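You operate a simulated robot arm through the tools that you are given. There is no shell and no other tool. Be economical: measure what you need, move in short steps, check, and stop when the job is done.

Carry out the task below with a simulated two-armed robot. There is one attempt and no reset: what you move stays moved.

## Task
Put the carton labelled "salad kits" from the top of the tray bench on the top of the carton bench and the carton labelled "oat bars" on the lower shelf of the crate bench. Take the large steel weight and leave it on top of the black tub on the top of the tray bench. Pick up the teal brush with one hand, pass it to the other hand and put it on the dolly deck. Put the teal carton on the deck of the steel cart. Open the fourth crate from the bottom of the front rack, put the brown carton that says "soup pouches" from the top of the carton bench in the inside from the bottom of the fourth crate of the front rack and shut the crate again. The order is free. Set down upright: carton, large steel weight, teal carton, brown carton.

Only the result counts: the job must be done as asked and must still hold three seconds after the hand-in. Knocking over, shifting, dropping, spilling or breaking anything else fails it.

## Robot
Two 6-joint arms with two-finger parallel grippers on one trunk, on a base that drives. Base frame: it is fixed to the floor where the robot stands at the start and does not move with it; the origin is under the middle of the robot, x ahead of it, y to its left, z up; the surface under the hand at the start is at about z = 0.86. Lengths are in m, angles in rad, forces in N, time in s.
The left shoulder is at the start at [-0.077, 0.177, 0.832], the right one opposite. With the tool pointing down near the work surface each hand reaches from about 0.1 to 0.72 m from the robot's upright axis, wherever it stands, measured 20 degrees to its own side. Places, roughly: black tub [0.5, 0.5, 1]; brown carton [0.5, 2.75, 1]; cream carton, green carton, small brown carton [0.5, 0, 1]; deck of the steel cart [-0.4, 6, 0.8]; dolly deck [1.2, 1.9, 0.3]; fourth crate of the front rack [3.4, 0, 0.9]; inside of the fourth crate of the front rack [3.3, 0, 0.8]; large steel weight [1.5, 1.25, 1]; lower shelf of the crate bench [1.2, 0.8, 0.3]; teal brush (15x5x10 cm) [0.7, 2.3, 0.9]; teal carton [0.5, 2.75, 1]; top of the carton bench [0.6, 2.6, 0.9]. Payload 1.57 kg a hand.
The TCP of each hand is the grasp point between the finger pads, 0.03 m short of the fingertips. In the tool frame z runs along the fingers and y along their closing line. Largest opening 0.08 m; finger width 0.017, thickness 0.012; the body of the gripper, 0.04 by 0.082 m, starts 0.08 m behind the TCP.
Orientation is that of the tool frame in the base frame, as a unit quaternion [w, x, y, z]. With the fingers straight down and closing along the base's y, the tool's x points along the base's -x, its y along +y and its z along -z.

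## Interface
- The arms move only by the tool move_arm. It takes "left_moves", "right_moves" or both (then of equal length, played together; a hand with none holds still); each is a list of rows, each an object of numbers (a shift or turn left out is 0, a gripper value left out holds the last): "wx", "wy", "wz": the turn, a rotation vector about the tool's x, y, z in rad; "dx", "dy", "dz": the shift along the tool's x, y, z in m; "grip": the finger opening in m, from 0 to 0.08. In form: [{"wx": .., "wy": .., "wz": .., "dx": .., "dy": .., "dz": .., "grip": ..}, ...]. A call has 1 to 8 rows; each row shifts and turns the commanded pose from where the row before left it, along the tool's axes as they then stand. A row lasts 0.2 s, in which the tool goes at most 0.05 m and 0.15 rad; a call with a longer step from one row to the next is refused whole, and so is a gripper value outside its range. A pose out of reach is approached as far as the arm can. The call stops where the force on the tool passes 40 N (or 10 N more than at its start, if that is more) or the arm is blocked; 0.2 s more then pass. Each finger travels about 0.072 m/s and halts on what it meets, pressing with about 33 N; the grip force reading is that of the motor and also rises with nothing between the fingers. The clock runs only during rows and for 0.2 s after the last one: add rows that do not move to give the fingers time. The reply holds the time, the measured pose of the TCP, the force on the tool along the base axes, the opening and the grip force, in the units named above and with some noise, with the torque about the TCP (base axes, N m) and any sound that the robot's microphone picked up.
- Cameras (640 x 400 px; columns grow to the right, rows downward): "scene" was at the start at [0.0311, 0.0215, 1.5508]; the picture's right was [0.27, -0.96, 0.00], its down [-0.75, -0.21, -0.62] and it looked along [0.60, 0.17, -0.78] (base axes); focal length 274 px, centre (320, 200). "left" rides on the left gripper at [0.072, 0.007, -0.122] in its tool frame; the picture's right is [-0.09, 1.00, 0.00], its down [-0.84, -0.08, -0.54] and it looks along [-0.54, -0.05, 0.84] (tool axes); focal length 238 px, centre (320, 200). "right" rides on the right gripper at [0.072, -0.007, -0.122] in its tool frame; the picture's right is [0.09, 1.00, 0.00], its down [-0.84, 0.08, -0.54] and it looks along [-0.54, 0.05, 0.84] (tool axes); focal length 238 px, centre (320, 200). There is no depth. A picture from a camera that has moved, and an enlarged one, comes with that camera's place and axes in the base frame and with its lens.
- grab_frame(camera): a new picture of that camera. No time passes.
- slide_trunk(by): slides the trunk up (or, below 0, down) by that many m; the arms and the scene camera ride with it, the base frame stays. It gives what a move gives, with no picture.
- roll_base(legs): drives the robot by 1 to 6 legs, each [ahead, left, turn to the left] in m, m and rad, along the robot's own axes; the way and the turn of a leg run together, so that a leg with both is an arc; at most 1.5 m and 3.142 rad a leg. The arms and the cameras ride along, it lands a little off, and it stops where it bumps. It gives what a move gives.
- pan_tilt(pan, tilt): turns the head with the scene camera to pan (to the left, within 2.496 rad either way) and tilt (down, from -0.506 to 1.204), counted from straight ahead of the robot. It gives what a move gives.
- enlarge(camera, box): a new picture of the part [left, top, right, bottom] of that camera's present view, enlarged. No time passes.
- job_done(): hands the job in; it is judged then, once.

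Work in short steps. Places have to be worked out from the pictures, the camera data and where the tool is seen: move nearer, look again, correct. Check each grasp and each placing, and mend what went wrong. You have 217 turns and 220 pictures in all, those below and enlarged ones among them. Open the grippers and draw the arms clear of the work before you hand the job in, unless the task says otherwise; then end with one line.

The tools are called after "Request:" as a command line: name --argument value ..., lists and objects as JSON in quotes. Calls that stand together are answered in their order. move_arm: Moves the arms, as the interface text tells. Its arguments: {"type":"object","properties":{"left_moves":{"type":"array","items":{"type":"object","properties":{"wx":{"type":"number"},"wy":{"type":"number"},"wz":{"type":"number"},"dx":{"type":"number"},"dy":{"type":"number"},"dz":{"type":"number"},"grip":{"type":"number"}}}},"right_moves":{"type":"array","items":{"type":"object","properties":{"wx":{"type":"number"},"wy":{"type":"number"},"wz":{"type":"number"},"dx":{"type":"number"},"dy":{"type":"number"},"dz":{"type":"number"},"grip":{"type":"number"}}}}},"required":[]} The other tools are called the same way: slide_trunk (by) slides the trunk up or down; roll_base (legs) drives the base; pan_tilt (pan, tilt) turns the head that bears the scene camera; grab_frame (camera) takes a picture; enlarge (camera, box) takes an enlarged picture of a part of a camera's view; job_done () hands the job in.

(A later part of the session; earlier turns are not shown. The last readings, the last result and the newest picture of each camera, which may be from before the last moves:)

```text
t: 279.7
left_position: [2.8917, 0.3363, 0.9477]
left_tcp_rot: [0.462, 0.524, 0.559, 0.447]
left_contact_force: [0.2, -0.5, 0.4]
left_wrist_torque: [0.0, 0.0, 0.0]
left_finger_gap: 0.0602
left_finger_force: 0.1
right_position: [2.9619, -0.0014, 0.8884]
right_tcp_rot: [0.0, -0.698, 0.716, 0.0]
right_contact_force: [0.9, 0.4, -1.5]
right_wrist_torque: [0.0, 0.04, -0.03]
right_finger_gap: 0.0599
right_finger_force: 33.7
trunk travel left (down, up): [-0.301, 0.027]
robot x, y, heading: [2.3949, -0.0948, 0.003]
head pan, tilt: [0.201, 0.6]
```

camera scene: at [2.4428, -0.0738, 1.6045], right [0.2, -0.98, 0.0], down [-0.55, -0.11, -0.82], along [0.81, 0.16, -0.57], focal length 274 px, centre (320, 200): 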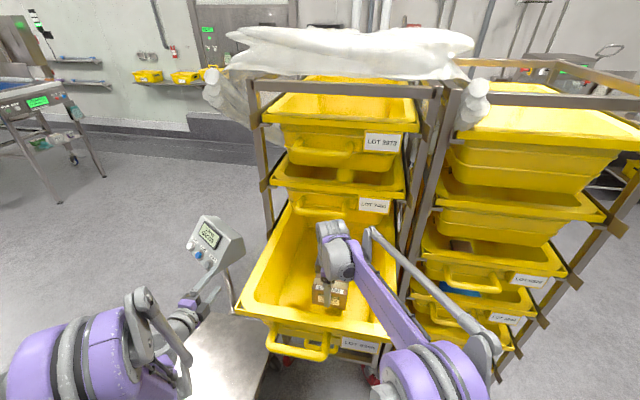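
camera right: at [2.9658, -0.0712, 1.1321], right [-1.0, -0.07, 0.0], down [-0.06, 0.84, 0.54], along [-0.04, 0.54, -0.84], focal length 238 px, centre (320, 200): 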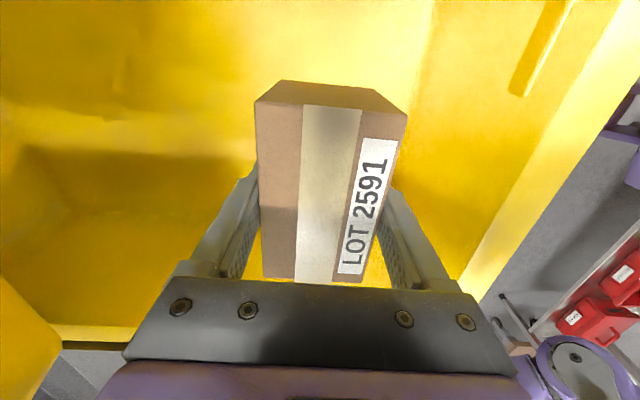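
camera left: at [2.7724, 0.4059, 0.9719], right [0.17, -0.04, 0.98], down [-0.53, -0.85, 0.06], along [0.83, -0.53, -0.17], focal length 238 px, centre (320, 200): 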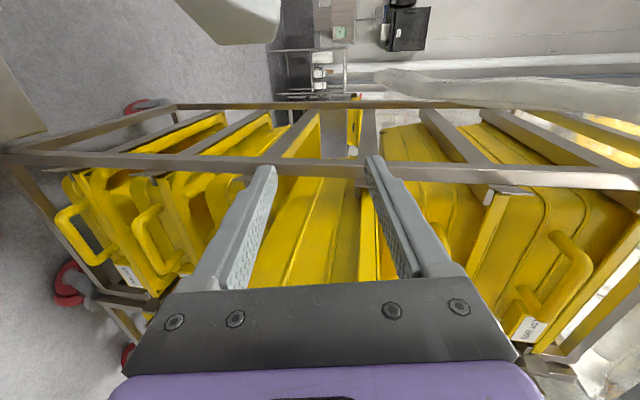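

Request:
move_arm --right_moves '[{"dz": 0.005}, {"dz": 0.005}, {"dz": 0.005}, {"dz": 0.005}, {"dz": 0.005}, {"dz": 0.005}]'

Request:
enlarge --camera "scene" --box '[280, 200, 480, 400]'

```text
t: 280.9
left_position: [2.8908, 0.3352, 0.9492]
left_tcp_rot: [0.463, 0.523, 0.559, 0.448]
left_contact_force: [0.1, -0.5, 0.1]
left_wrist_torque: [-0.02, -0.01, 0.0]
left_finger_gap: 0.06
left_finger_force: 0.1
right_position: [2.9595, 0.0, 0.8701]
right_tcp_rot: [0.001, -0.7, 0.714, -0.001]
right_contact_force: [-0.9, -0.9, 30.3]
right_wrist_torque: [-0.11, 0.33, -0.01]
right_finger_gap: 0.0599
right_finger_force: 32.9
trunk travel left (down, up): [-0.301, 0.027]
robot x, y, heading: [2.3975, -0.0885, 0.0]
head pan, tilt: [0.201, 0.6]
stopped in row 5 (right hand): the force on the tool passed its limit at 64 N (the readings are from after the stop); the commanded pose is now the measured one
```

```text
2.00 times, centred on (380, 300) of scene
camera zoom: at [2.4395, -0.0745, 1.6045], right [0.2, -0.98, 0.0], down [-0.55, -0.11, -0.83], along [0.81, 0.16, -0.56], focal length 549 px, centre (200, 0)
```

zoom: 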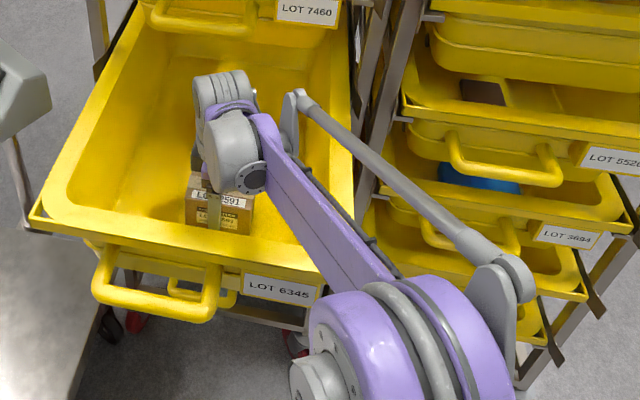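

Contact with the crate floor (z≈.83). I open and lift straight up.

Request:
move_arm --right_moves '[{"dz": -0.002, "grip": 0.08}, {"grip": 0.08}, {"grip": 0.08}, {"dz": -0.04}, {"dz": -0.045}, {"dz": -0.045}, {"dz": -0.045}, {"dz": -0.045}]'

Request:
grab_frame --camera "right"

```text
t: 282.7
left_position: [2.8928, 0.3357, 0.9476]
left_tcp_rot: [0.463, 0.523, 0.559, 0.447]
left_contact_force: [-0.2, 0.6, 0.5]
left_wrist_torque: [0.03, -0.01, 0.03]
left_finger_gap: 0.0602
left_finger_force: 0.0
right_position: [2.9581, 0.0016, 1.0879]
right_tcp_rot: [0.0, -0.699, 0.715, 0.0]
right_contact_force: [-0.6, -0.2, -0.2]
right_wrist_torque: [0.0, 0.01, 0.0]
right_finger_gap: 0.0799
right_finger_force: 0.1
trunk travel left (down, up): [-0.301, 0.027]
robot x, y, heading: [2.398, -0.0913, 0.003]
head pan, tilt: [0.201, 0.6]
```

```text
125 pictures are left
camera right: at [2.9648, -0.0708, 1.2107], right [-1.0, -0.07, 0.0], down [-0.06, 0.84, 0.54], along [-0.04, 0.54, -0.84], focal length 238 px, centre (320, 200)
```

right: 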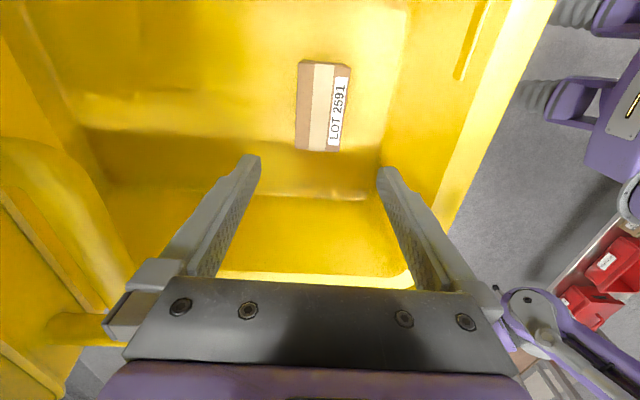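

The soup carton stands on the crate floor. I withdraw the right hand, then back off and realign the left hand with the handle.

Request:
move_arm --right_moves '[{"dy": 0.045}, {"dy": 0.045}, {"dy": 0.045}, {"dy": 0.045}, {"dy": 0.03}]'

Request:
roll_base --legs '[[-0.28, 0, 0], [0, -0.12, 0]]'

Request:
move_arm --left_moves '[{"dx": -0.045}, {"dx": -0.045}, {"dx": -0.045}, {"dx": -0.025}]'

Request:
grab_frame --camera "scene"

Request:
grab_frame --camera "left"

```text
t: 283.9
left_position: [2.8919, 0.3371, 0.9482]
left_tcp_rot: [0.462, 0.524, 0.559, 0.447]
left_contact_force: [0.0, 0.0, 0.7]
left_wrist_torque: [-0.04, 0.01, -0.03]
left_finger_gap: 0.0603
left_finger_force: 0.1
right_position: [2.7514, 0.0029, 1.0891]
right_tcp_rot: [0.0, -0.698, 0.716, -0.001]
right_contact_force: [-0.8, -0.5, -0.2]
right_wrist_torque: [-0.02, 0.03, -0.02]
right_finger_gap: 0.0798
right_finger_force: 0.0
trunk travel left (down, up): [-0.301, 0.027]
robot x, y, heading: [2.3973, -0.0877, 0.001]
head pan, tilt: [0.201, 0.6]
```

```text
t: 287.1
left_position: [2.6122, 0.2179, 0.9482]
left_tcp_rot: [0.462, 0.523, 0.559, 0.447]
left_contact_force: [-0.1, 1.4, -0.3]
left_wrist_torque: [0.03, 0.02, 0.0]
left_finger_gap: 0.0599
left_finger_force: 0.0
right_position: [2.4724, -0.1146, 1.0912]
right_tcp_rot: [0.0, -0.699, 0.715, 0.0]
right_contact_force: [-0.9, -0.3, 0.2]
right_wrist_torque: [0.02, 0.0, 0.02]
right_finger_gap: 0.0799
right_finger_force: 0.0
trunk travel left (down, up): [-0.301, 0.027]
robot x, y, heading: [2.1204, -0.2112, -0.001]
head pan, tilt: [0.201, 0.6]
```

```text
t: 288.1
left_position: [2.6158, 0.0595, 0.9558]
left_tcp_rot: [0.462, 0.524, 0.559, 0.447]
left_contact_force: [0.2, -0.3, 0.0]
left_wrist_torque: [0.01, -0.01, -0.02]
left_finger_gap: 0.0599
left_finger_force: 0.0
right_position: [2.4733, -0.1126, 1.0896]
right_tcp_rot: [0.0, -0.699, 0.715, 0.0]
right_contact_force: [0.3, 0.6, 0.6]
right_wrist_torque: [0.02, -0.05, 0.01]
right_finger_gap: 0.0801
right_finger_force: 0.2
trunk travel left (down, up): [-0.301, 0.027]
robot x, y, heading: [2.1176, -0.2134, -0.002]
head pan, tilt: [0.201, 0.6]
```

```text
124 pictures are left
camera scene: at [2.1629, -0.1918, 1.6045], right [0.2, -0.98, 0.0], down [-0.55, -0.11, -0.83], along [0.81, 0.16, -0.56], focal length 274 px, centre (320, 200)
```

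scene: 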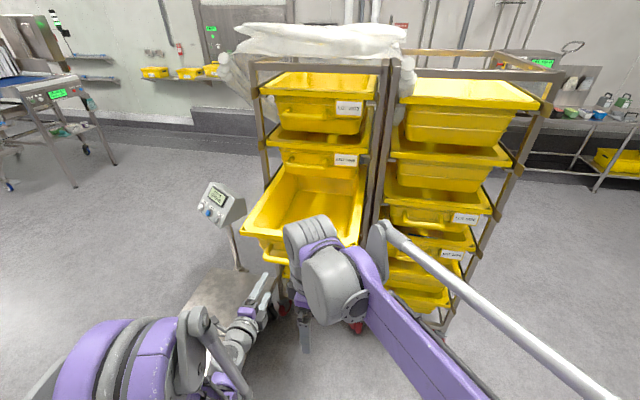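

```text
123 pictures are left
camera left: at [2.4957, 0.1296, 0.9793], right [0.17, -0.04, 0.98], down [-0.53, -0.85, 0.06], along [0.83, -0.53, -0.17], focal length 238 px, centre (320, 200)
```

left: 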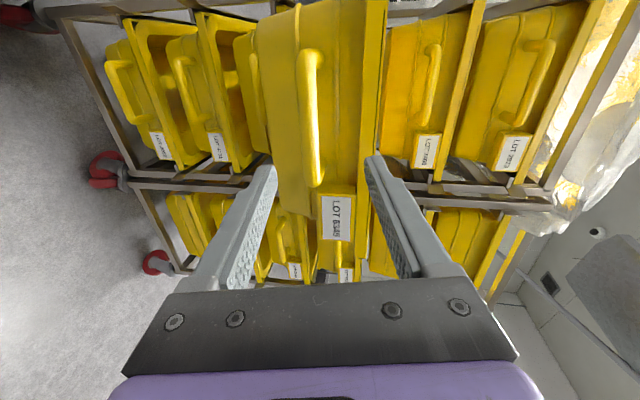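

I approach the handle again and grip it.

Request:
move_arm --left_moves '[{"dx": -0.0135, "dy": -0.012, "grip": 0.05}, {"dz": 0.04}, {"dz": 0.04}, {"dz": 0.04}, {"dz": 0.033}, {"grip": 0.0}, {"grip": 0.0}, {"grip": 0.0}]'

Request:
grab_frame --camera "left"

```text
t: 290.0
left_position: [2.7693, 0.0454, 0.9152]
left_tcp_rot: [0.46, 0.527, 0.559, 0.445]
left_contact_force: [-1.8, 0.8, -33.7]
left_wrist_torque: [0.88, -0.01, 0.44]
left_finger_gap: 0.0224
left_finger_force: 35.7
right_position: [2.4756, -0.1133, 1.089]
right_tcp_rot: [-0.002, -0.699, 0.715, 0.0]
right_contact_force: [-0.2, 0.5, -0.8]
right_wrist_torque: [0.0, 0.0, 0.02]
right_finger_gap: 0.0799
right_finger_force: 0.0
trunk travel left (down, up): [-0.301, 0.027]
robot x, y, heading: [2.1203, -0.211, 0.0]
head pan, tilt: [0.201, 0.6]
stopped in row 8 (left hand): the force on the tool passed its limit at 41 N (the readings are from after the stop); the commanded pose is now the measured one
```

```text
122 pictures are left
camera left: at [2.6491, 0.115, 0.9404], right [0.18, -0.04, 0.98], down [-0.53, -0.85, 0.06], along [0.83, -0.53, -0.17], focal length 238 px, centre (320, 200)
```

left: 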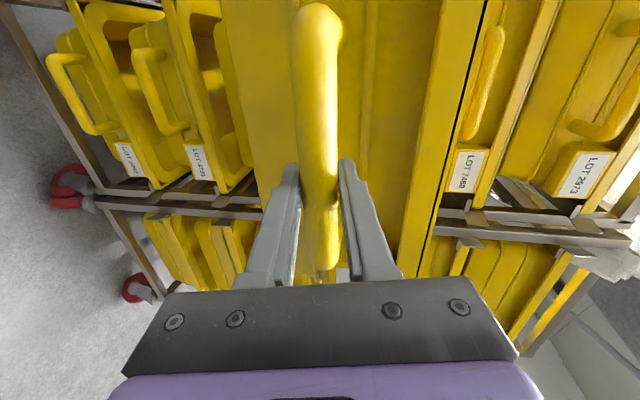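

Gripped. I relax the strain and push the crate in by driving forward.

Request:
move_arm --left_moves '[{"dy": -0.003}, {}]'

Request:
roll_base --legs '[[0.15, 0, 0]]'

Request:
roll_base --legs '[[0.13, 0, 0]]'

Request:
grab_frame --camera "scene"

```text
t: 290.6
left_position: [2.7688, 0.0441, 0.9164]
left_tcp_rot: [0.461, 0.525, 0.559, 0.446]
left_contact_force: [4.3, 7.0, -10.1]
left_wrist_torque: [0.54, 0.15, -0.67]
left_finger_gap: 0.0223
left_finger_force: 35.2
right_position: [2.4734, -0.112, 1.0887]
right_tcp_rot: [-0.001, -0.699, 0.715, 0.001]
right_contact_force: [0.1, -0.4, 0.7]
right_wrist_torque: [-0.04, 0.0, 0.03]
right_finger_gap: 0.0802
right_finger_force: 0.0
trunk travel left (down, up): [-0.301, 0.027]
robot x, y, heading: [2.1172, -0.2101, -0.002]
head pan, tilt: [0.201, 0.6]
```

```text
t: 292.0
left_position: [2.9171, 0.0444, 0.9155]
left_tcp_rot: [0.462, 0.525, 0.559, 0.446]
left_contact_force: [-4.9, 11.1, -3.7]
left_wrist_torque: [0.65, -0.21, 0.01]
left_finger_gap: 0.0222
left_finger_force: 35.0
right_position: [2.624, -0.1124, 1.0894]
right_tcp_rot: [-0.001, -0.699, 0.715, 0.001]
right_contact_force: [0.0, 0.6, 0.1]
right_wrist_torque: [-0.03, -0.06, 0.0]
right_finger_gap: 0.0799
right_finger_force: 0.1
trunk travel left (down, up): [-0.301, 0.027]
robot x, y, heading: [2.2726, -0.2076, -0.002]
head pan, tilt: [0.201, 0.6]
```

```text
t: 293.3
left_position: [3.0457, 0.0449, 0.915]
left_tcp_rot: [0.461, 0.525, 0.559, 0.447]
left_contact_force: [-3.5, -2.1, -5.1]
left_wrist_torque: [0.57, -0.2, -0.22]
left_finger_gap: 0.0222
left_finger_force: 34.4
right_position: [2.7522, -0.1129, 1.0894]
right_tcp_rot: [0.001, -0.7, 0.714, 0.0]
right_contact_force: [0.3, 0.1, 0.1]
right_wrist_torque: [-0.03, 0.0, 0.0]
right_finger_gap: 0.0799
right_finger_force: 0.1
trunk travel left (down, up): [-0.301, 0.027]
robot x, y, heading: [2.4023, -0.2121, -0.002]
head pan, tilt: [0.201, 0.6]
```

```text
121 pictures are left
camera scene: at [2.4418, -0.1918, 1.6042], right [0.2, -0.98, 0.0], down [-0.55, -0.11, -0.83], along [0.81, 0.17, -0.56], focal length 274 px, centre (320, 200)
```

scene: 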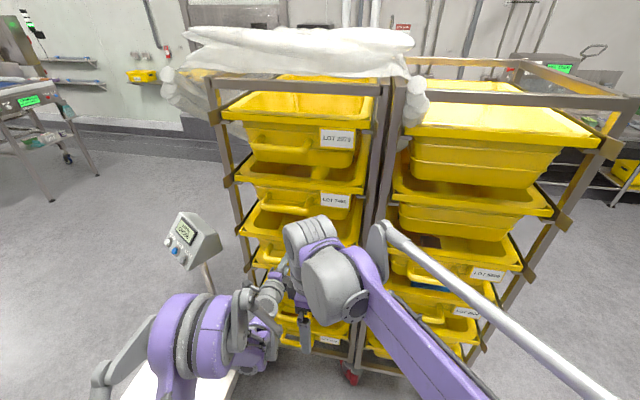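

About 3.5 cm remain. I push the rest with the arm.

Request:
move_arm --left_moves '[{"dz": 0.012, "dy": 0.002}, {"dz": 0.012, "dy": 0.002}, {"dz": 0.006, "dy": 0.001}, {"dz": 0.004, "dy": 0.001}, {"dz": 0.003, "dy": 0.0005}, {}]'

Request:
enlarge --camera "scene" --box '[200, 60, 400, 240]'

```text
t: 294.7
left_position: [3.0816, 0.0453, 0.9154]
left_tcp_rot: [0.46, 0.526, 0.558, 0.447]
left_contact_force: [-18.9, -5.3, -16.2]
left_wrist_torque: [0.59, 0.03, 0.1]
left_finger_gap: 0.0224
left_finger_force: 34.6
right_position: [2.7518, -0.1122, 1.0901]
right_tcp_rot: [0.0, -0.701, 0.713, 0.0]
right_contact_force: [1.1, -0.5, 0.0]
right_wrist_torque: [0.01, -0.01, 0.02]
right_finger_gap: 0.0798
right_finger_force: 0.1
trunk travel left (down, up): [-0.301, 0.027]
robot x, y, heading: [2.4004, -0.2117, 0.005]
head pan, tilt: [0.201, 0.6]
```

```text
2.22 times, centred on (300, 150) of scene
camera zoom: at [2.4408, -0.1921, 1.6043], right [0.2, -0.98, 0.0], down [-0.55, -0.11, -0.83], along [0.81, 0.17, -0.56], focal length 610 px, centre (364, 311)
```

zoom: 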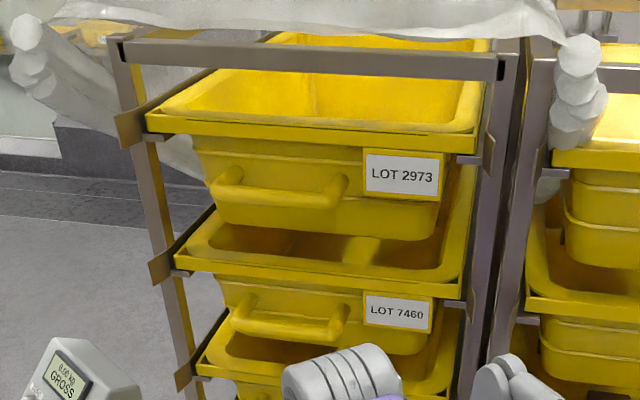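

Force has risen to 19 N. I try another small push to confirm it is at its stop.

Request:
move_arm --left_moves '[{"dz": 0.003}, {"dz": 0.003}, {}]'

```text
t: 295.0
left_position: [3.0821, 0.0447, 0.9167]
left_tcp_rot: [0.461, 0.526, 0.557, 0.447]
left_contact_force: [-18.4, -2.1, -8.3]
left_wrist_torque: [0.69, -0.04, 0.33]
left_finger_gap: 0.022
left_finger_force: 34.8
right_position: [2.7509, -0.1125, 1.0905]
right_tcp_rot: [0.001, -0.701, 0.714, 0.0]
right_contact_force: [0.5, 0.2, 0.7]
right_wrist_torque: [-0.01, 0.05, -0.01]
right_finger_gap: 0.0802
right_finger_force: 0.1
trunk travel left (down, up): [-0.301, 0.027]
robot x, y, heading: [2.3968, -0.2112, 0.005]
head pan, tilt: [0.201, 0.6]
stopped in row 1 (left hand): the force on the tool passed its limit at 43 N (the readings are from after the stop); the commanded pose is now the measured one
```

It is firmly at its stop: crate shut. I release, retreat and check.

Request:
move_arm --left_moves '[{"grip": 0.05}, {"grip": 0.05}, {"dz": -0.03}, {"dz": -0.04}, {"dz": -0.03}]'

Request:
roll_base --legs '[[-0.25, 0, 0]]'

Request:
grab_frame --camera "scene"

Request:
grab_frame --camera "left"

```text
t: 296.2
left_position: [2.9836, 0.0426, 0.933]
left_tcp_rot: [0.461, 0.526, 0.558, 0.447]
left_contact_force: [-0.8, -0.3, -0.3]
left_wrist_torque: [0.02, -0.02, 0.01]
left_finger_gap: 0.05
left_finger_force: 0.0
right_position: [2.752, -0.1123, 1.0895]
right_tcp_rot: [0.0, -0.7, 0.714, 0.0]
right_contact_force: [0.2, 0.8, -0.4]
right_wrist_torque: [-0.02, 0.0, 0.02]
right_finger_gap: 0.0801
right_finger_force: 0.0
trunk travel left (down, up): [-0.301, 0.027]
robot x, y, heading: [2.3965, -0.2112, 0.003]
head pan, tilt: [0.201, 0.6]
```

```text
t: 298.1
left_position: [2.7342, 0.0458, 0.9324]
left_tcp_rot: [0.461, 0.525, 0.559, 0.447]
left_contact_force: [0.8, 0.1, 0.2]
left_wrist_torque: [-0.01, -0.01, 0.01]
left_finger_gap: 0.0498
left_finger_force: 0.1
right_position: [2.5016, -0.1121, 1.0903]
right_tcp_rot: [0.0, -0.701, 0.713, 0.0]
right_contact_force: [0.9, 0.4, 0.0]
right_wrist_torque: [0.02, -0.03, -0.02]
right_finger_gap: 0.0801
right_finger_force: 0.0
trunk travel left (down, up): [-0.301, 0.027]
robot x, y, heading: [2.1473, -0.2137, 0.0]
head pan, tilt: [0.201, 0.6]
```

```text
119 pictures are left
camera scene: at [2.1915, -0.1921, 1.6046], right [0.2, -0.98, 0.0], down [-0.55, -0.11, -0.82], along [0.81, 0.17, -0.57], focal length 274 px, centre (320, 200)
```

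scene: 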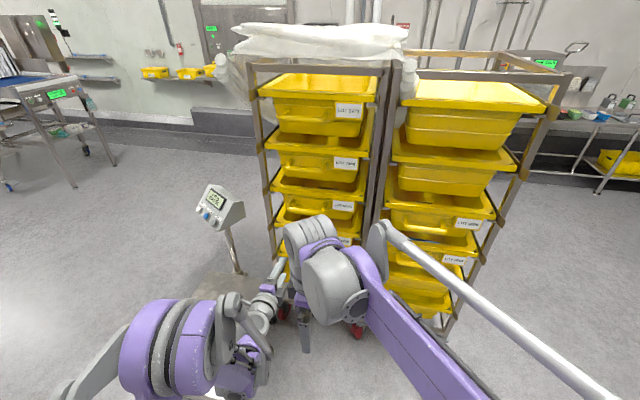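

```text
118 pictures are left
camera left: at [2.6143, 0.1145, 0.9567], right [0.18, -0.04, 0.98], down [-0.53, -0.85, 0.06], along [0.83, -0.53, -0.17], focal length 238 px, centre (320, 200)
```

left: 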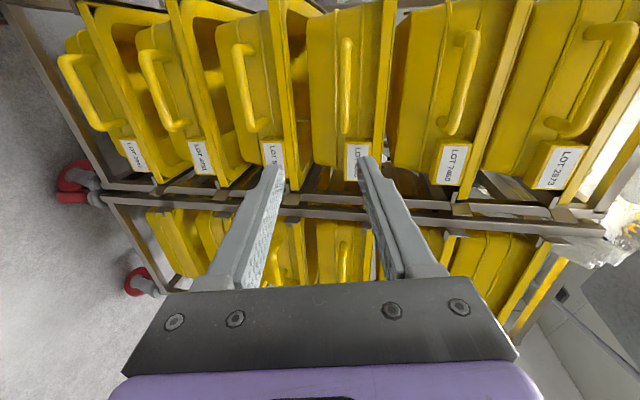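

All crates are flush; the soup crate is shut. Now I restore the left hand to pointing down and pull it back.

Request:
move_arm --left_moves '[{"wx": 0.14}, {"wx": 0.14}, {"wx": 0.14}, {"wx": 0.14}, {"wx": 0.14}, {"wx": 0.14}, {"wx": 0.14}, {"wx": 0.14}]'

Request:
move_arm --left_moves '[{"wx": 0.14}, {"wx": 0.136}, {"dy": -0.04, "dz": -0.02}, {"dy": -0.04, "dz": -0.03}, {"dy": -0.03, "dz": -0.03}, {"dz": -0.03}]'

Request:
roll_base --legs '[[0.1, 1.3, 0], [0, 0, 1.57], [0, 0, 1.57]]'

Request:
pan_tilt --pan 0.0 --tilt 0.75

Request:
grab_frame --camera "scene"

```text
t: 299.9
left_position: [2.7348, 0.0447, 0.9311]
left_tcp_rot: [0.111, 0.69, 0.711, 0.082]
left_contact_force: [-0.8, -0.4, 0.2]
left_wrist_torque: [-0.01, 0.01, -0.01]
left_finger_gap: 0.0499
left_finger_force: 0.0
right_position: [2.5026, -0.1125, 1.0901]
right_tcp_rot: [0.0, -0.701, 0.713, 0.0]
right_contact_force: [-0.4, 0.8, -0.2]
right_wrist_torque: [-0.02, 0.03, 0.01]
right_finger_gap: 0.08
right_finger_force: 0.2
trunk travel left (down, up): [-0.301, 0.027]
robot x, y, heading: [2.1474, -0.2117, 0.006]
head pan, tilt: [0.201, 0.6]
```

```text
t: 301.3
left_position: [2.6238, 0.0489, 1.0419]
left_tcp_rot: [0.016, 0.699, 0.715, -0.017]
left_contact_force: [0.5, -0.6, 0.3]
left_wrist_torque: [0.0, -0.04, -0.01]
left_finger_gap: 0.0499
left_finger_force: 0.1
right_position: [2.5013, -0.1133, 1.0896]
right_tcp_rot: [0.0, -0.701, 0.713, -0.001]
right_contact_force: [0.6, 0.8, 0.1]
right_wrist_torque: [0.0, 0.0, -0.01]
right_finger_gap: 0.0801
right_finger_force: 0.0
trunk travel left (down, up): [-0.301, 0.027]
robot x, y, heading: [2.1474, -0.2164, 0.005]
head pan, tilt: [0.201, 0.6]
```

```text
t: 320.5
left_position: [1.7717, 0.7668, 1.0417]
left_tcp_rot: [-0.016, 0.747, -0.665, -0.017]
left_contact_force: [0.1, -0.9, -0.5]
left_wrist_torque: [0.0, -0.02, 0.01]
left_finger_gap: 0.05
left_finger_force: 0.0
right_position: [1.8776, 0.9388, 1.09]
right_tcp_rot: [0.0, 0.681, 0.732, 0.0]
right_contact_force: [0.8, -0.2, -0.3]
right_wrist_torque: [0.02, -0.03, 0.01]
right_finger_gap: 0.0798
right_finger_force: 0.0
trunk travel left (down, up): [-0.301, 0.027]
robot x, y, heading: [2.2233, 1.0699, -3.049]
head pan, tilt: [0.201, 0.6]
```

```text
t: 321.2
left_position: [1.7716, 0.7673, 1.0412]
left_tcp_rot: [-0.016, 0.746, -0.665, -0.017]
left_contact_force: [-1.0, -0.4, 0.9]
left_wrist_torque: [-0.02, -0.01, 0.0]
left_finger_gap: 0.0501
left_finger_force: 0.2
right_position: [1.8795, 0.9387, 1.0898]
right_tcp_rot: [-0.001, 0.681, 0.733, 0.0]
right_contact_force: [0.7, 0.1, -0.7]
right_wrist_torque: [-0.02, -0.04, 0.0]
right_finger_gap: 0.0799
right_finger_force: 0.1
trunk travel left (down, up): [-0.301, 0.027]
robot x, y, heading: [2.2212, 1.0702, -3.043]
head pan, tilt: [0.0, 0.75]
```

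```text
117 pictures are left
camera scene: at [2.1808, 1.0657, 1.5916], right [-0.09, 1.0, 0.0], down [0.68, 0.06, -0.73], along [-0.73, -0.07, -0.68], focal length 274 px, centre (320, 200)
```

scene: 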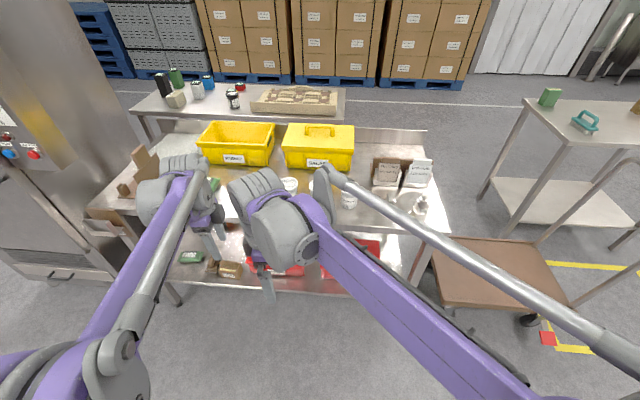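

Request:
enlarge --camera "scene" --box '[340, 140, 460, 240]'

```text
4.00 times, centred on (400, 190) of scene
camera zoom: at [2.1808, 1.0657, 1.5916], right [-0.09, 1.0, 0.0], down [0.68, 0.06, -0.73], along [-0.73, -0.07, -0.68], focal length 1098 px, centre (0, 240)
```

zoom: 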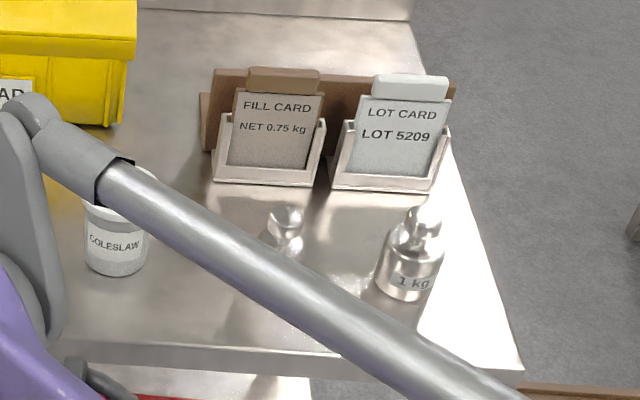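

The large weight (1 kg, ~6 cm body, with knob) is at about (1.435, 1.37). I straighten and drive closer.

Request:
roll_base --legs '[[0, 0, -0.1], [0.2, -0.16, 0]]'

Request:
grab_frame --camera "right"

```text
t: 323.8
left_position: [1.546, 0.9758, 1.0412]
left_tcp_rot: [-0.016, 0.712, -0.702, -0.016]
left_contact_force: [-0.1, 0.3, 0.5]
left_wrist_torque: [0.01, -0.02, 0.0]
left_finger_gap: 0.0498
left_finger_force: 0.1
right_position: [1.6699, 1.1369, 1.0897]
right_tcp_rot: [-0.001, 0.717, 0.697, 0.0]
right_contact_force: [0.3, 0.3, -0.1]
right_wrist_torque: [0.01, 0.02, 0.0]
right_finger_gap: 0.0796
right_finger_force: 0.0
trunk travel left (down, up): [-0.301, 0.027]
robot x, y, heading: [2.0234, 1.2276, 3.139]
head pan, tilt: [0.0, 0.75]
```

```text
115 pictures are left
camera right: at [1.6662, 1.2089, 1.213], right [1.0, 0.06, 0.0], down [0.05, -0.84, 0.54], along [0.03, -0.54, -0.84], focal length 238 px, centre (320, 200)
```

right: 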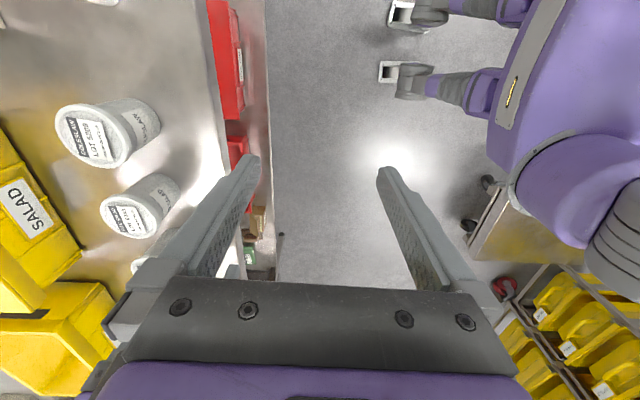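

I move the right hand past the weight in y so its camera sees it.

Request:
move_arm --right_moves '[{"dx": 0.048}, {"dx": 0.048}, {"dx": 0.048}, {"dx": 0.048}, {"dx": 0.048}, {"dx": 0.048}, {"dy": -0.045}, {"dy": -0.045}]'

Request:
grab_frame --camera "right"

Request:
grab_frame --camera "scene"

```text
t: 325.6
left_position: [1.544, 0.9752, 1.0406]
left_tcp_rot: [-0.016, 0.711, -0.703, -0.016]
left_contact_force: [-0.4, 1.0, 0.3]
left_wrist_torque: [0.0, -0.02, 0.0]
left_finger_gap: 0.0499
left_finger_force: 0.2
right_position: [1.5896, 1.4302, 1.0896]
right_tcp_rot: [0.001, 0.717, 0.698, 0.0]
right_contact_force: [0.1, 0.0, 0.1]
right_wrist_torque: [-0.01, 0.0, -0.05]
right_finger_gap: 0.0799
right_finger_force: 0.2
trunk travel left (down, up): [-0.301, 0.027]
robot x, y, heading: [2.025, 1.2341, 3.136]
head pan, tilt: [0.0, 0.75]
```

```text
114 pictures are left
camera right: at [1.5847, 1.5026, 1.2128], right [1.0, 0.06, 0.0], down [0.05, -0.84, 0.54], along [0.04, -0.54, -0.84], focal length 238 px, centre (320, 200)
```

right: 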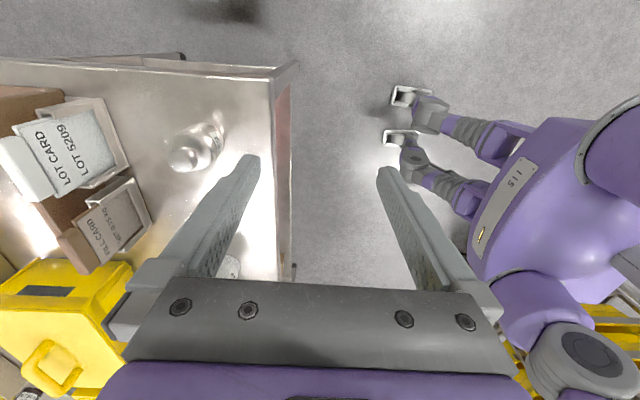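

```text
113 pictures are left
camera scene: at [1.982, 1.233, 1.5916], right [0.01, 1.0, 0.0], down [0.68, -0.01, -0.73], along [-0.73, 0.01, -0.68], focal length 274 px, centre (320, 200)
```

scene: 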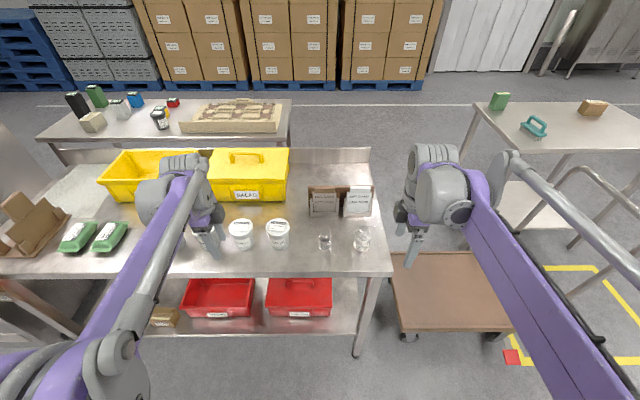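

Request:
enlarge --camera "right" --box '[140, 90, 260, 190]'

Request:
enlarge --camera "scene" --box '[300, 200, 400, 270]'

```text
4.00 times, centred on (200, 140) of right
camera zoom: at [1.5847, 1.5026, 1.2128], right [1.0, 0.06, 0.0], down [0.05, -0.84, 0.54], along [0.04, -0.54, -0.84], focal length 953 px, centre (800, 440)
```

zoom: 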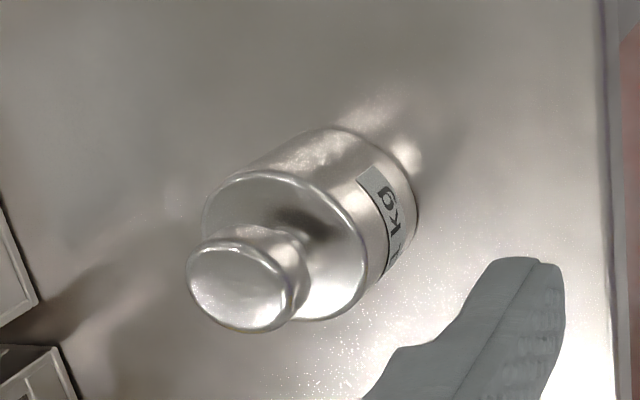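

```text
5.71 times, centred on (350, 235) of scene
camera zoom: at [1.982, 1.233, 1.5916], right [0.01, 1.0, 0.0], down [0.68, -0.01, -0.73], along [-0.73, 0.01, -0.68], focal length 1568 px, centre (149, 0)
```

zoom: 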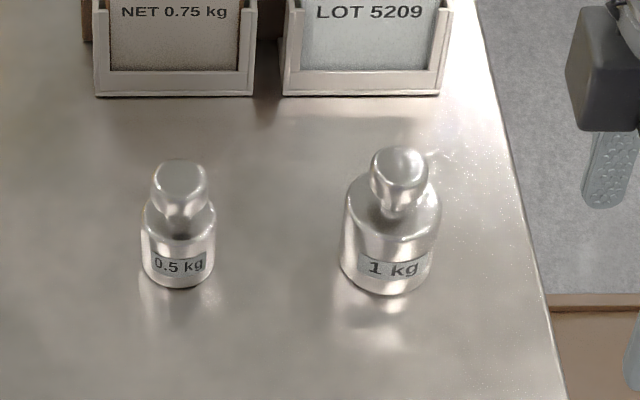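

The weight's axis is at (1.431, 1.378). I move the hand over it.

Request:
move_arm --right_moves '[{"dx": -0.0141, "dy": -0.0393}, {"dx": -0.0141, "dy": -0.0393}, {"dx": -0.0141, "dy": -0.0393}, {"dx": -0.0141, "dy": -0.0393}, {"dz": 0.03}, {}]'

Request:
grab_frame --camera "right"

Request:
enlarge --camera "scene" --box '[280, 130, 460, 270]'

```text
t: 327.0
left_position: [1.5458, 0.9757, 1.0411]
left_tcp_rot: [-0.017, 0.711, -0.702, -0.015]
left_contact_force: [0.9, -0.2, 0.3]
left_wrist_torque: [-0.01, 0.0, -0.02]
left_finger_gap: 0.05
left_finger_force: 0.0
right_position: [1.4296, 1.3735, 1.0583]
right_tcp_rot: [0.0, 0.717, 0.697, 0.0]
right_contact_force: [0.6, -0.9, -0.2]
right_wrist_torque: [0.0, 0.01, 0.05]
right_finger_gap: 0.0798
right_finger_force: 0.1
trunk travel left (down, up): [-0.301, 0.027]
robot x, y, heading: [2.0257, 1.2298, 3.135]
head pan, tilt: [0.0, 0.75]
```

```text
110 pictures are left
camera right: at [1.4266, 1.4461, 1.182], right [1.0, 0.06, 0.0], down [0.05, -0.84, 0.54], along [0.04, -0.54, -0.84], focal length 238 px, centre (320, 200)
```

right: 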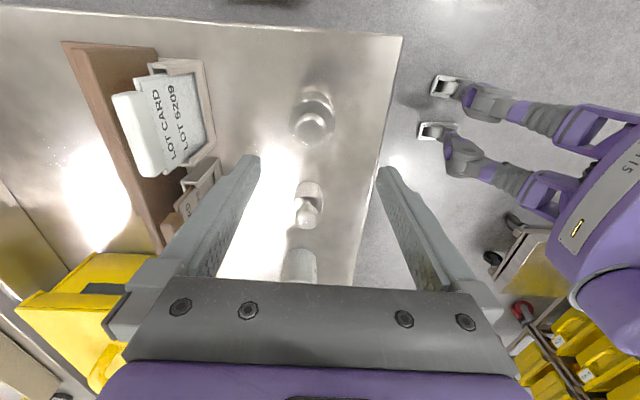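

```text
2.86 times, centred on (370, 200) of scene
camera zoom: at [1.9834, 1.2326, 1.5916], right [0.01, 1.0, 0.0], down [0.68, 0.0, -0.73], along [-0.73, 0.01, -0.68], focal length 784 px, centre (177, 200)
```

zoom: 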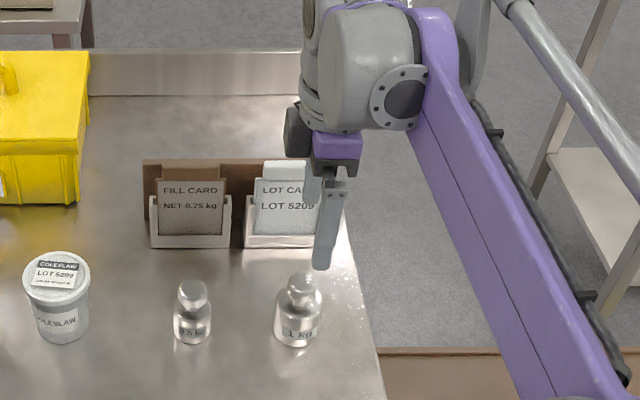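

Aligned within a few mm; I correct y by +6 mm, descend and grip the body.

Request:
move_arm --right_moves '[{"dx": 0.006, "dz": 0.03}, {"dz": 0.04}, {"dz": 0.04}, {"dz": 0.04}, {"dz": 0.005}]'

Request:
grab_frame --camera "right"

```text
t: 328.2
left_position: [1.5453, 0.9747, 1.0421]
left_tcp_rot: [-0.016, 0.711, -0.702, -0.016]
left_contact_force: [-0.3, -0.1, 0.2]
left_wrist_torque: [0.0, -0.01, -0.06]
left_finger_gap: 0.0499
left_finger_force: 0.0
right_position: [1.4293, 1.3788, 0.9045]
right_tcp_rot: [0.0, 0.717, 0.698, 0.0]
right_contact_force: [-0.7, 0.1, 0.0]
right_wrist_torque: [-0.01, -0.04, -0.01]
right_finger_gap: 0.0802
right_finger_force: 0.0
trunk travel left (down, up): [-0.301, 0.027]
robot x, y, heading: [2.0228, 1.2317, 3.139]
head pan, tilt: [0.0, 0.75]
```

```text
108 pictures are left
camera right: at [1.4246, 1.4507, 1.0275], right [1.0, 0.06, 0.0], down [0.05, -0.84, 0.54], along [0.03, -0.54, -0.84], focal length 238 px, centre (320, 200)
```

right: 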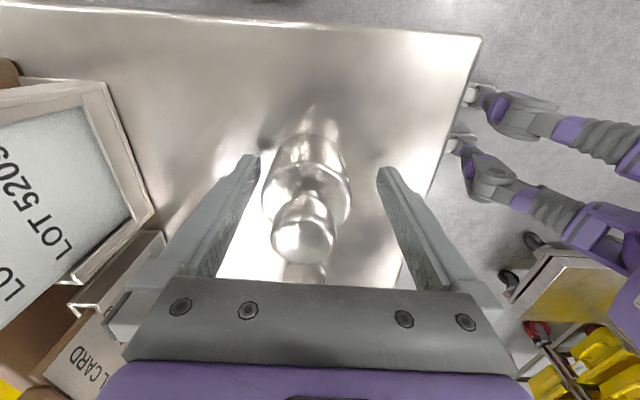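

I shift 6 mm toward −x to centre, then close.

Request:
move_arm --right_moves '[{"dy": -0.006}, {"grip": 0.03}, {"grip": 0.03}, {"grip": 0.03}, {"grip": 0.03}]'

Request:
move_arm --right_moves '[{"dz": -0.02}, {"dz": -0.04}, {"dz": -0.04}, {"dz": -0.04}, {"dz": -0.03}]'

Request:
grab_frame --camera "right"

```text
t: 329.4
left_position: [1.5456, 0.9757, 1.0416]
left_tcp_rot: [-0.016, 0.712, -0.702, -0.015]
left_contact_force: [-0.4, 0.7, -0.8]
left_wrist_torque: [0.01, 0.02, 0.02]
left_finger_gap: 0.0498
left_finger_force: 0.0
right_position: [1.4226, 1.3802, 0.9047]
right_tcp_rot: [0.0, 0.717, 0.698, 0.0]
right_contact_force: [-3.6, -0.3, 0.4]
right_wrist_torque: [-0.02, 0.17, -0.07]
right_finger_gap: 0.0539
right_finger_force: 32.9
trunk travel left (down, up): [-0.301, 0.027]
robot x, y, heading: [2.0226, 1.2301, 3.133]
head pan, tilt: [0.0, 0.75]
```

```text
t: 330.6
left_position: [1.5457, 0.9763, 1.0411]
left_tcp_rot: [-0.016, 0.712, -0.702, -0.017]
left_contact_force: [-0.4, -0.4, 0.5]
left_wrist_torque: [0.01, 0.01, 0.02]
left_finger_gap: 0.05
left_finger_force: 0.1
right_position: [1.4226, 1.3819, 1.0766]
right_tcp_rot: [0.0, 0.718, 0.697, 0.0]
right_contact_force: [-0.7, 0.5, -9.8]
right_wrist_torque: [0.07, -0.01, 0.01]
right_finger_gap: 0.0532
right_finger_force: 33.2
trunk travel left (down, up): [-0.301, 0.027]
robot x, y, heading: [2.0287, 1.2355, 3.138]
head pan, tilt: [0.0, 0.75]
```

```text
107 pictures are left
camera right: at [1.4196, 1.4539, 1.2], right [1.0, 0.06, 0.0], down [0.05, -0.84, 0.54], along [0.04, -0.54, -0.84], focal length 238 px, centre (320, 200)
```

right: 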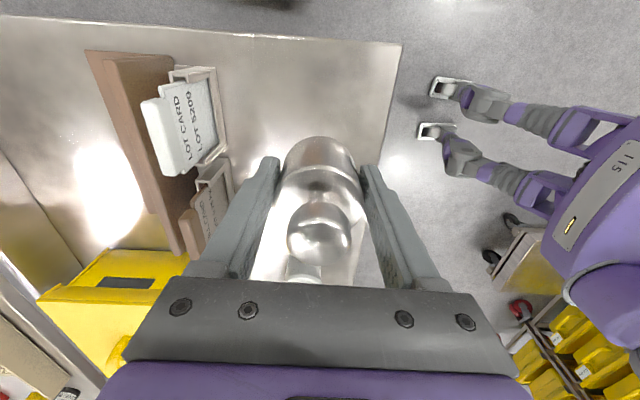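

The 1 kg weight is held (−10 N). I draw it back and drive round toward the tray bench's front side.

Request:
move_arm --right_moves '[{"dy": 0.04}, {"dy": 0.04}, {"dy": 0.04}, {"dy": 0.04}, {"dy": 0.02}]'

Request:
roll_base --legs '[[-0.25, 0, 0], [0, -1.3, 0], [0, -1.3, 0], [1.3, 0, 0], [1.3, 0, 0]]'

```text
t: 331.8
left_position: [1.5454, 0.9762, 1.042]
left_tcp_rot: [-0.017, 0.712, -0.702, -0.016]
left_contact_force: [-0.5, 0.5, 0.8]
left_wrist_torque: [0.01, -0.03, -0.01]
left_finger_gap: 0.05
left_finger_force: 0.1
right_position: [1.6044, 1.3773, 1.0742]
right_tcp_rot: [0.0, 0.716, 0.698, 0.0]
right_contact_force: [0.0, 0.5, -9.2]
right_wrist_torque: [0.05, -0.02, 0.0]
right_finger_gap: 0.0535
right_finger_force: 33.4
trunk travel left (down, up): [-0.301, 0.027]
robot x, y, heading: [2.0226, 1.2316, 3.136]
head pan, tilt: [0.0, 0.75]
```

```text
t: 368.6
left_position: [-0.7997, 3.5859, 1.042]
left_tcp_rot: [-0.017, 0.717, -0.696, -0.017]
left_contact_force: [-0.2, 0.2, 0.4]
left_wrist_torque: [0.04, -0.05, -0.01]
left_finger_gap: 0.0501
left_finger_force: 0.1
right_position: [-0.7475, 3.989, 1.0755]
right_tcp_rot: [0.0, 0.712, 0.702, -0.001]
right_contact_force: [-0.4, 0.4, -10.4]
right_wrist_torque: [0.07, 0.02, -0.01]
right_finger_gap: 0.0535
right_finger_force: 33.3
trunk travel left (down, up): [-0.301, 0.027]
robot x, y, heading: [-0.3264, 3.8474, -3.135]
head pan, tilt: [0.0, 0.75]
```

Request:
roll_base --legs '[[0, 0, 1.57], [0, 0, 1.57], [0, -1.2, 0], [0, -1.1, 0], [0, -1.05, 0]]'

Request:
pan_tilt --pan 0.0 --tilt 0.7

Request:
grab_frame --camera "scene"

```text
t: 405.9
left_position: [0.4292, 0.8059, 1.0397]
left_tcp_rot: [0.016, 0.661, 0.75, -0.016]
left_contact_force: [1.1, -0.6, 0.3]
left_wrist_torque: [0.01, -0.01, -0.02]
left_finger_gap: 0.0499
left_finger_force: 0.1
right_position: [0.4168, 0.399, 1.0743]
right_tcp_rot: [0.0, 0.736, -0.677, 0.0]
right_contact_force: [-0.4, -0.4, -9.5]
right_wrist_torque: [-0.11, -0.02, 0.0]
right_finger_gap: 0.0535
right_finger_force: 33.0
trunk travel left (down, up): [-0.301, 0.027]
robot x, y, heading: [-0.0155, 0.497, 0.106]
head pan, tilt: [0.0, 0.75]
```

```text
t: 406.5
left_position: [0.4303, 0.8062, 1.0408]
left_tcp_rot: [0.015, 0.662, 0.749, -0.016]
left_contact_force: [0.1, 0.4, 0.3]
left_wrist_torque: [0.0, -0.01, -0.03]
left_finger_gap: 0.0499
left_finger_force: 0.0
right_position: [0.4166, 0.4005, 1.0746]
right_tcp_rot: [0.001, 0.736, -0.677, 0.0]
right_contact_force: [0.7, 0.0, -9.8]
right_wrist_torque: [-0.06, 0.0, -0.03]
right_finger_gap: 0.0534
right_finger_force: 33.2
trunk travel left (down, up): [-0.301, 0.027]
robot x, y, heading: [-0.0167, 0.5016, 0.108]
head pan, tilt: [0.0, 0.7]
```

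```text
106 pictures are left
camera scene: at [0.0242, 0.5039, 1.5958], right [0.1, -0.99, 0.0], down [-0.64, -0.07, -0.76], along [0.76, 0.08, -0.64], focal length 274 px, centre (320, 200)
```

scene: 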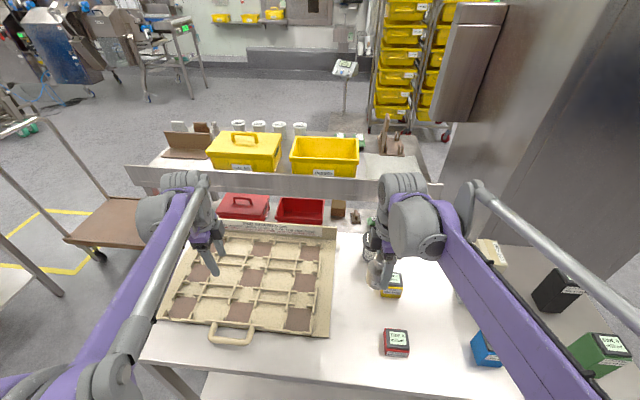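

The tub is just beyond the right hand. I zoom in to locate it.

Request:
enlarge --camera "scene" --box '[330, 200, 450, 320]'

Request:
grab_frame --camera "right"

Request:
grab_frame --camera "left"

```text
3.33 times, centred on (390, 260) of scene
camera zoom: at [0.0242, 0.5039, 1.5958], right [0.1, -0.99, 0.0], down [-0.64, -0.07, -0.76], along [0.76, 0.08, -0.64], focal length 915 px, centre (87, 0)
```

zoom: 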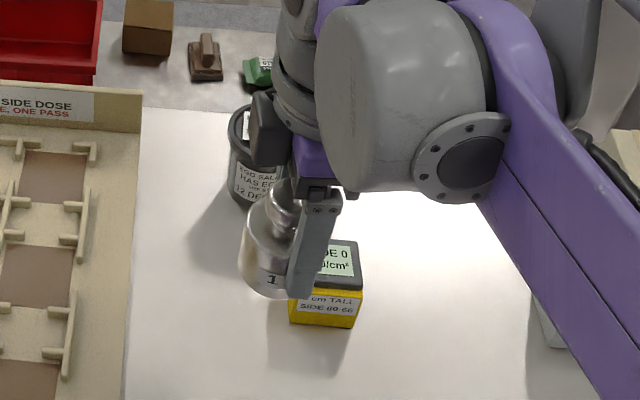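

```text
104 pictures are left
camera right: at [0.4299, 0.3288, 1.1976], right [-0.98, -0.17, 0.0], down [-0.15, 0.83, 0.54], along [-0.1, 0.53, -0.84], focal length 238 px, centre (320, 200)
```

right: 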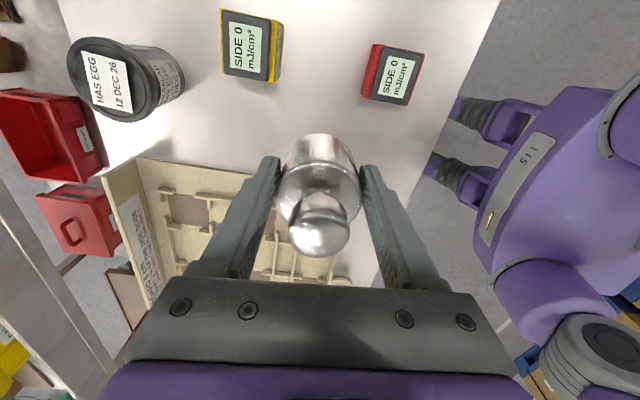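

```text
103 pictures are left
camera left: at [0.4269, 0.8829, 1.1593], right [1.0, 0.03, 0.0], down [0.03, -0.81, 0.58], along [0.02, -0.58, -0.81], focal length 238 px, centre (320, 200)
```

left: 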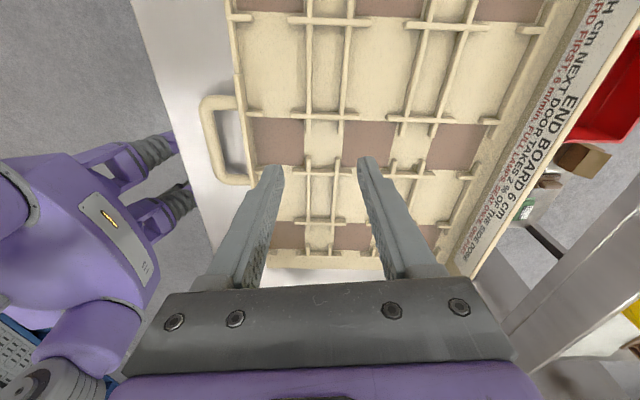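

Request:
enlarge --camera "right" --box '[50, 20, 210, 140]'

```text
3.33 times, centred on (130, 80) of right
camera zoom: at [0.4299, 0.3288, 1.1976], right [-0.98, -0.17, 0.0], down [-0.15, 0.83, 0.54], along [-0.1, 0.53, -0.84], focal length 794 px, centre (953, 600)
```

zoom: 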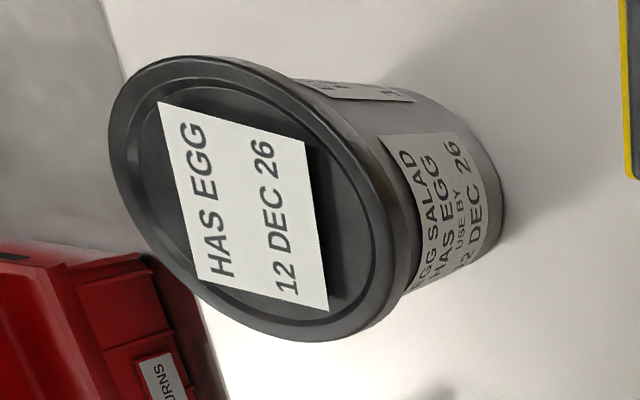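

Lid centre is near (.60, .383), z≈.97, ~8 cm wide. I move partway and look again to triangulate better.

Request:
move_arm --right_moves '[{"dy": -0.045, "dx": 0.009}, {"dy": -0.045, "dx": 0.009}, {}]'

Request:
grab_frame --camera "right"

Request:
enlarge --camera "right" --box '[140, 20, 340, 170]'

```text
t: 407.3
left_position: [0.4273, 0.8055, 1.0408]
left_tcp_rot: [0.017, 0.661, 0.75, -0.016]
left_contact_force: [0.0, 0.0, -0.2]
left_wrist_torque: [0.01, -0.03, -0.03]
left_finger_gap: 0.0499
left_finger_force: 0.0
right_position: [0.5078, 0.388, 1.075]
right_tcp_rot: [0.0, 0.737, -0.676, 0.0]
right_contact_force: [0.4, -0.4, -9.9]
right_wrist_torque: [-0.09, -0.01, -0.05]
right_finger_gap: 0.0533
right_finger_force: 33.3
trunk travel left (down, up): [-0.301, 0.027]
robot x, y, heading: [-0.0166, 0.5015, 0.103]
head pan, tilt: [0.0, 0.7]
```

```text
101 pictures are left
camera right: at [0.5207, 0.3169, 1.1991], right [-0.98, -0.17, 0.0], down [-0.15, 0.83, 0.54], along [-0.09, 0.53, -0.84], focal length 238 px, centre (320, 200)
```

right: 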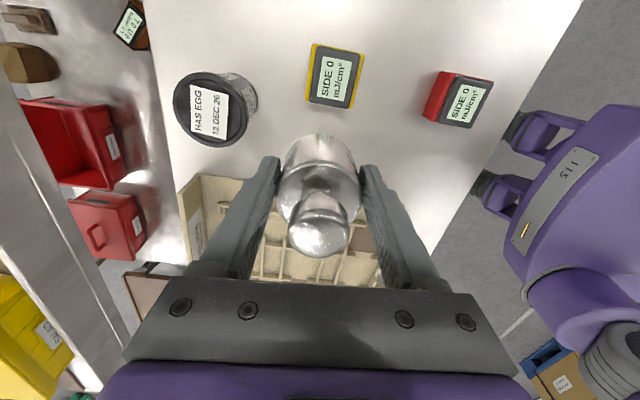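

```text
2.67 times, centred on (240, 95) of right
camera zoom: at [0.5207, 0.3169, 1.1991], right [-0.98, -0.17, 0.0], down [-0.15, 0.83, 0.54], along [-0.09, 0.53, -0.84], focal length 636 px, centre (533, 480)
```

zoom: 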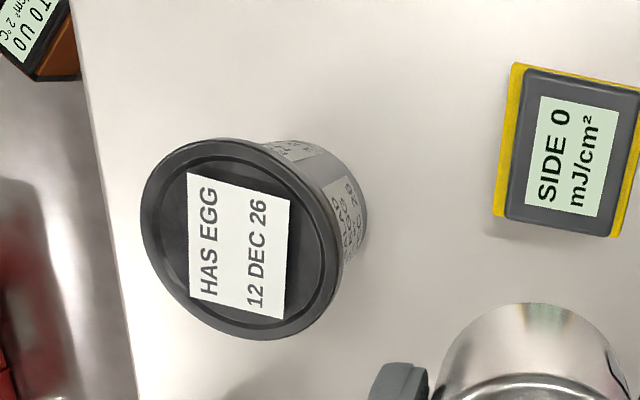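

The second view suggests (.615, .388, .95). I bring the left hand's camera in from the other side for a precise check.

Request:
move_arm --left_moves '[{"dx": -0.036, "dy": 0.015}, {"dx": -0.036, "dy": 0.015}, {"dx": -0.036, "dy": 0.015}, {"dx": -0.036, "dy": 0.015}, {"dx": -0.03, "dy": 0.015}]'

Request:
grab_frame --camera "left"

```text
t: 408.5
left_position: [0.5279, 0.6442, 1.0472]
left_tcp_rot: [0.016, 0.661, 0.75, -0.015]
left_contact_force: [-0.3, 0.3, -0.5]
left_wrist_torque: [-0.01, 0.0, -0.01]
left_finger_gap: 0.0502
left_finger_force: 0.0
right_position: [0.5095, 0.3877, 1.0747]
right_tcp_rot: [0.001, 0.736, -0.677, 0.0]
right_contact_force: [0.2, -1.1, -10.1]
right_wrist_torque: [-0.05, 0.0, -0.01]
right_finger_gap: 0.0533
right_finger_force: 32.5
trunk travel left (down, up): [-0.301, 0.027]
robot x, y, heading: [-0.022, 0.5031, 0.104]
head pan, tilt: [0.0, 0.7]
```

```text
99 pictures are left
camera left: at [0.5264, 0.7211, 1.1658], right [1.0, 0.03, 0.0], down [0.03, -0.81, 0.58], along [0.02, -0.58, -0.81], focal length 238 px, centre (320, 200)
```

left: 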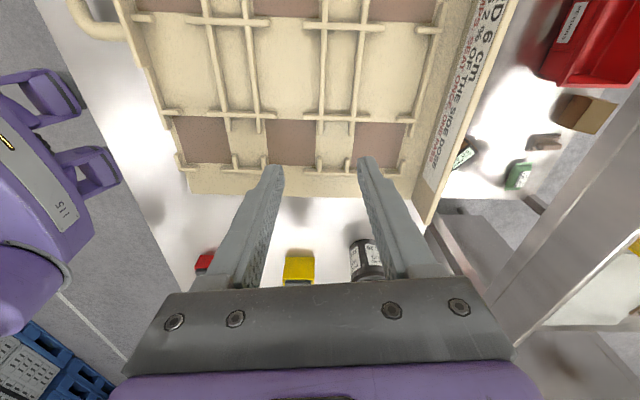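

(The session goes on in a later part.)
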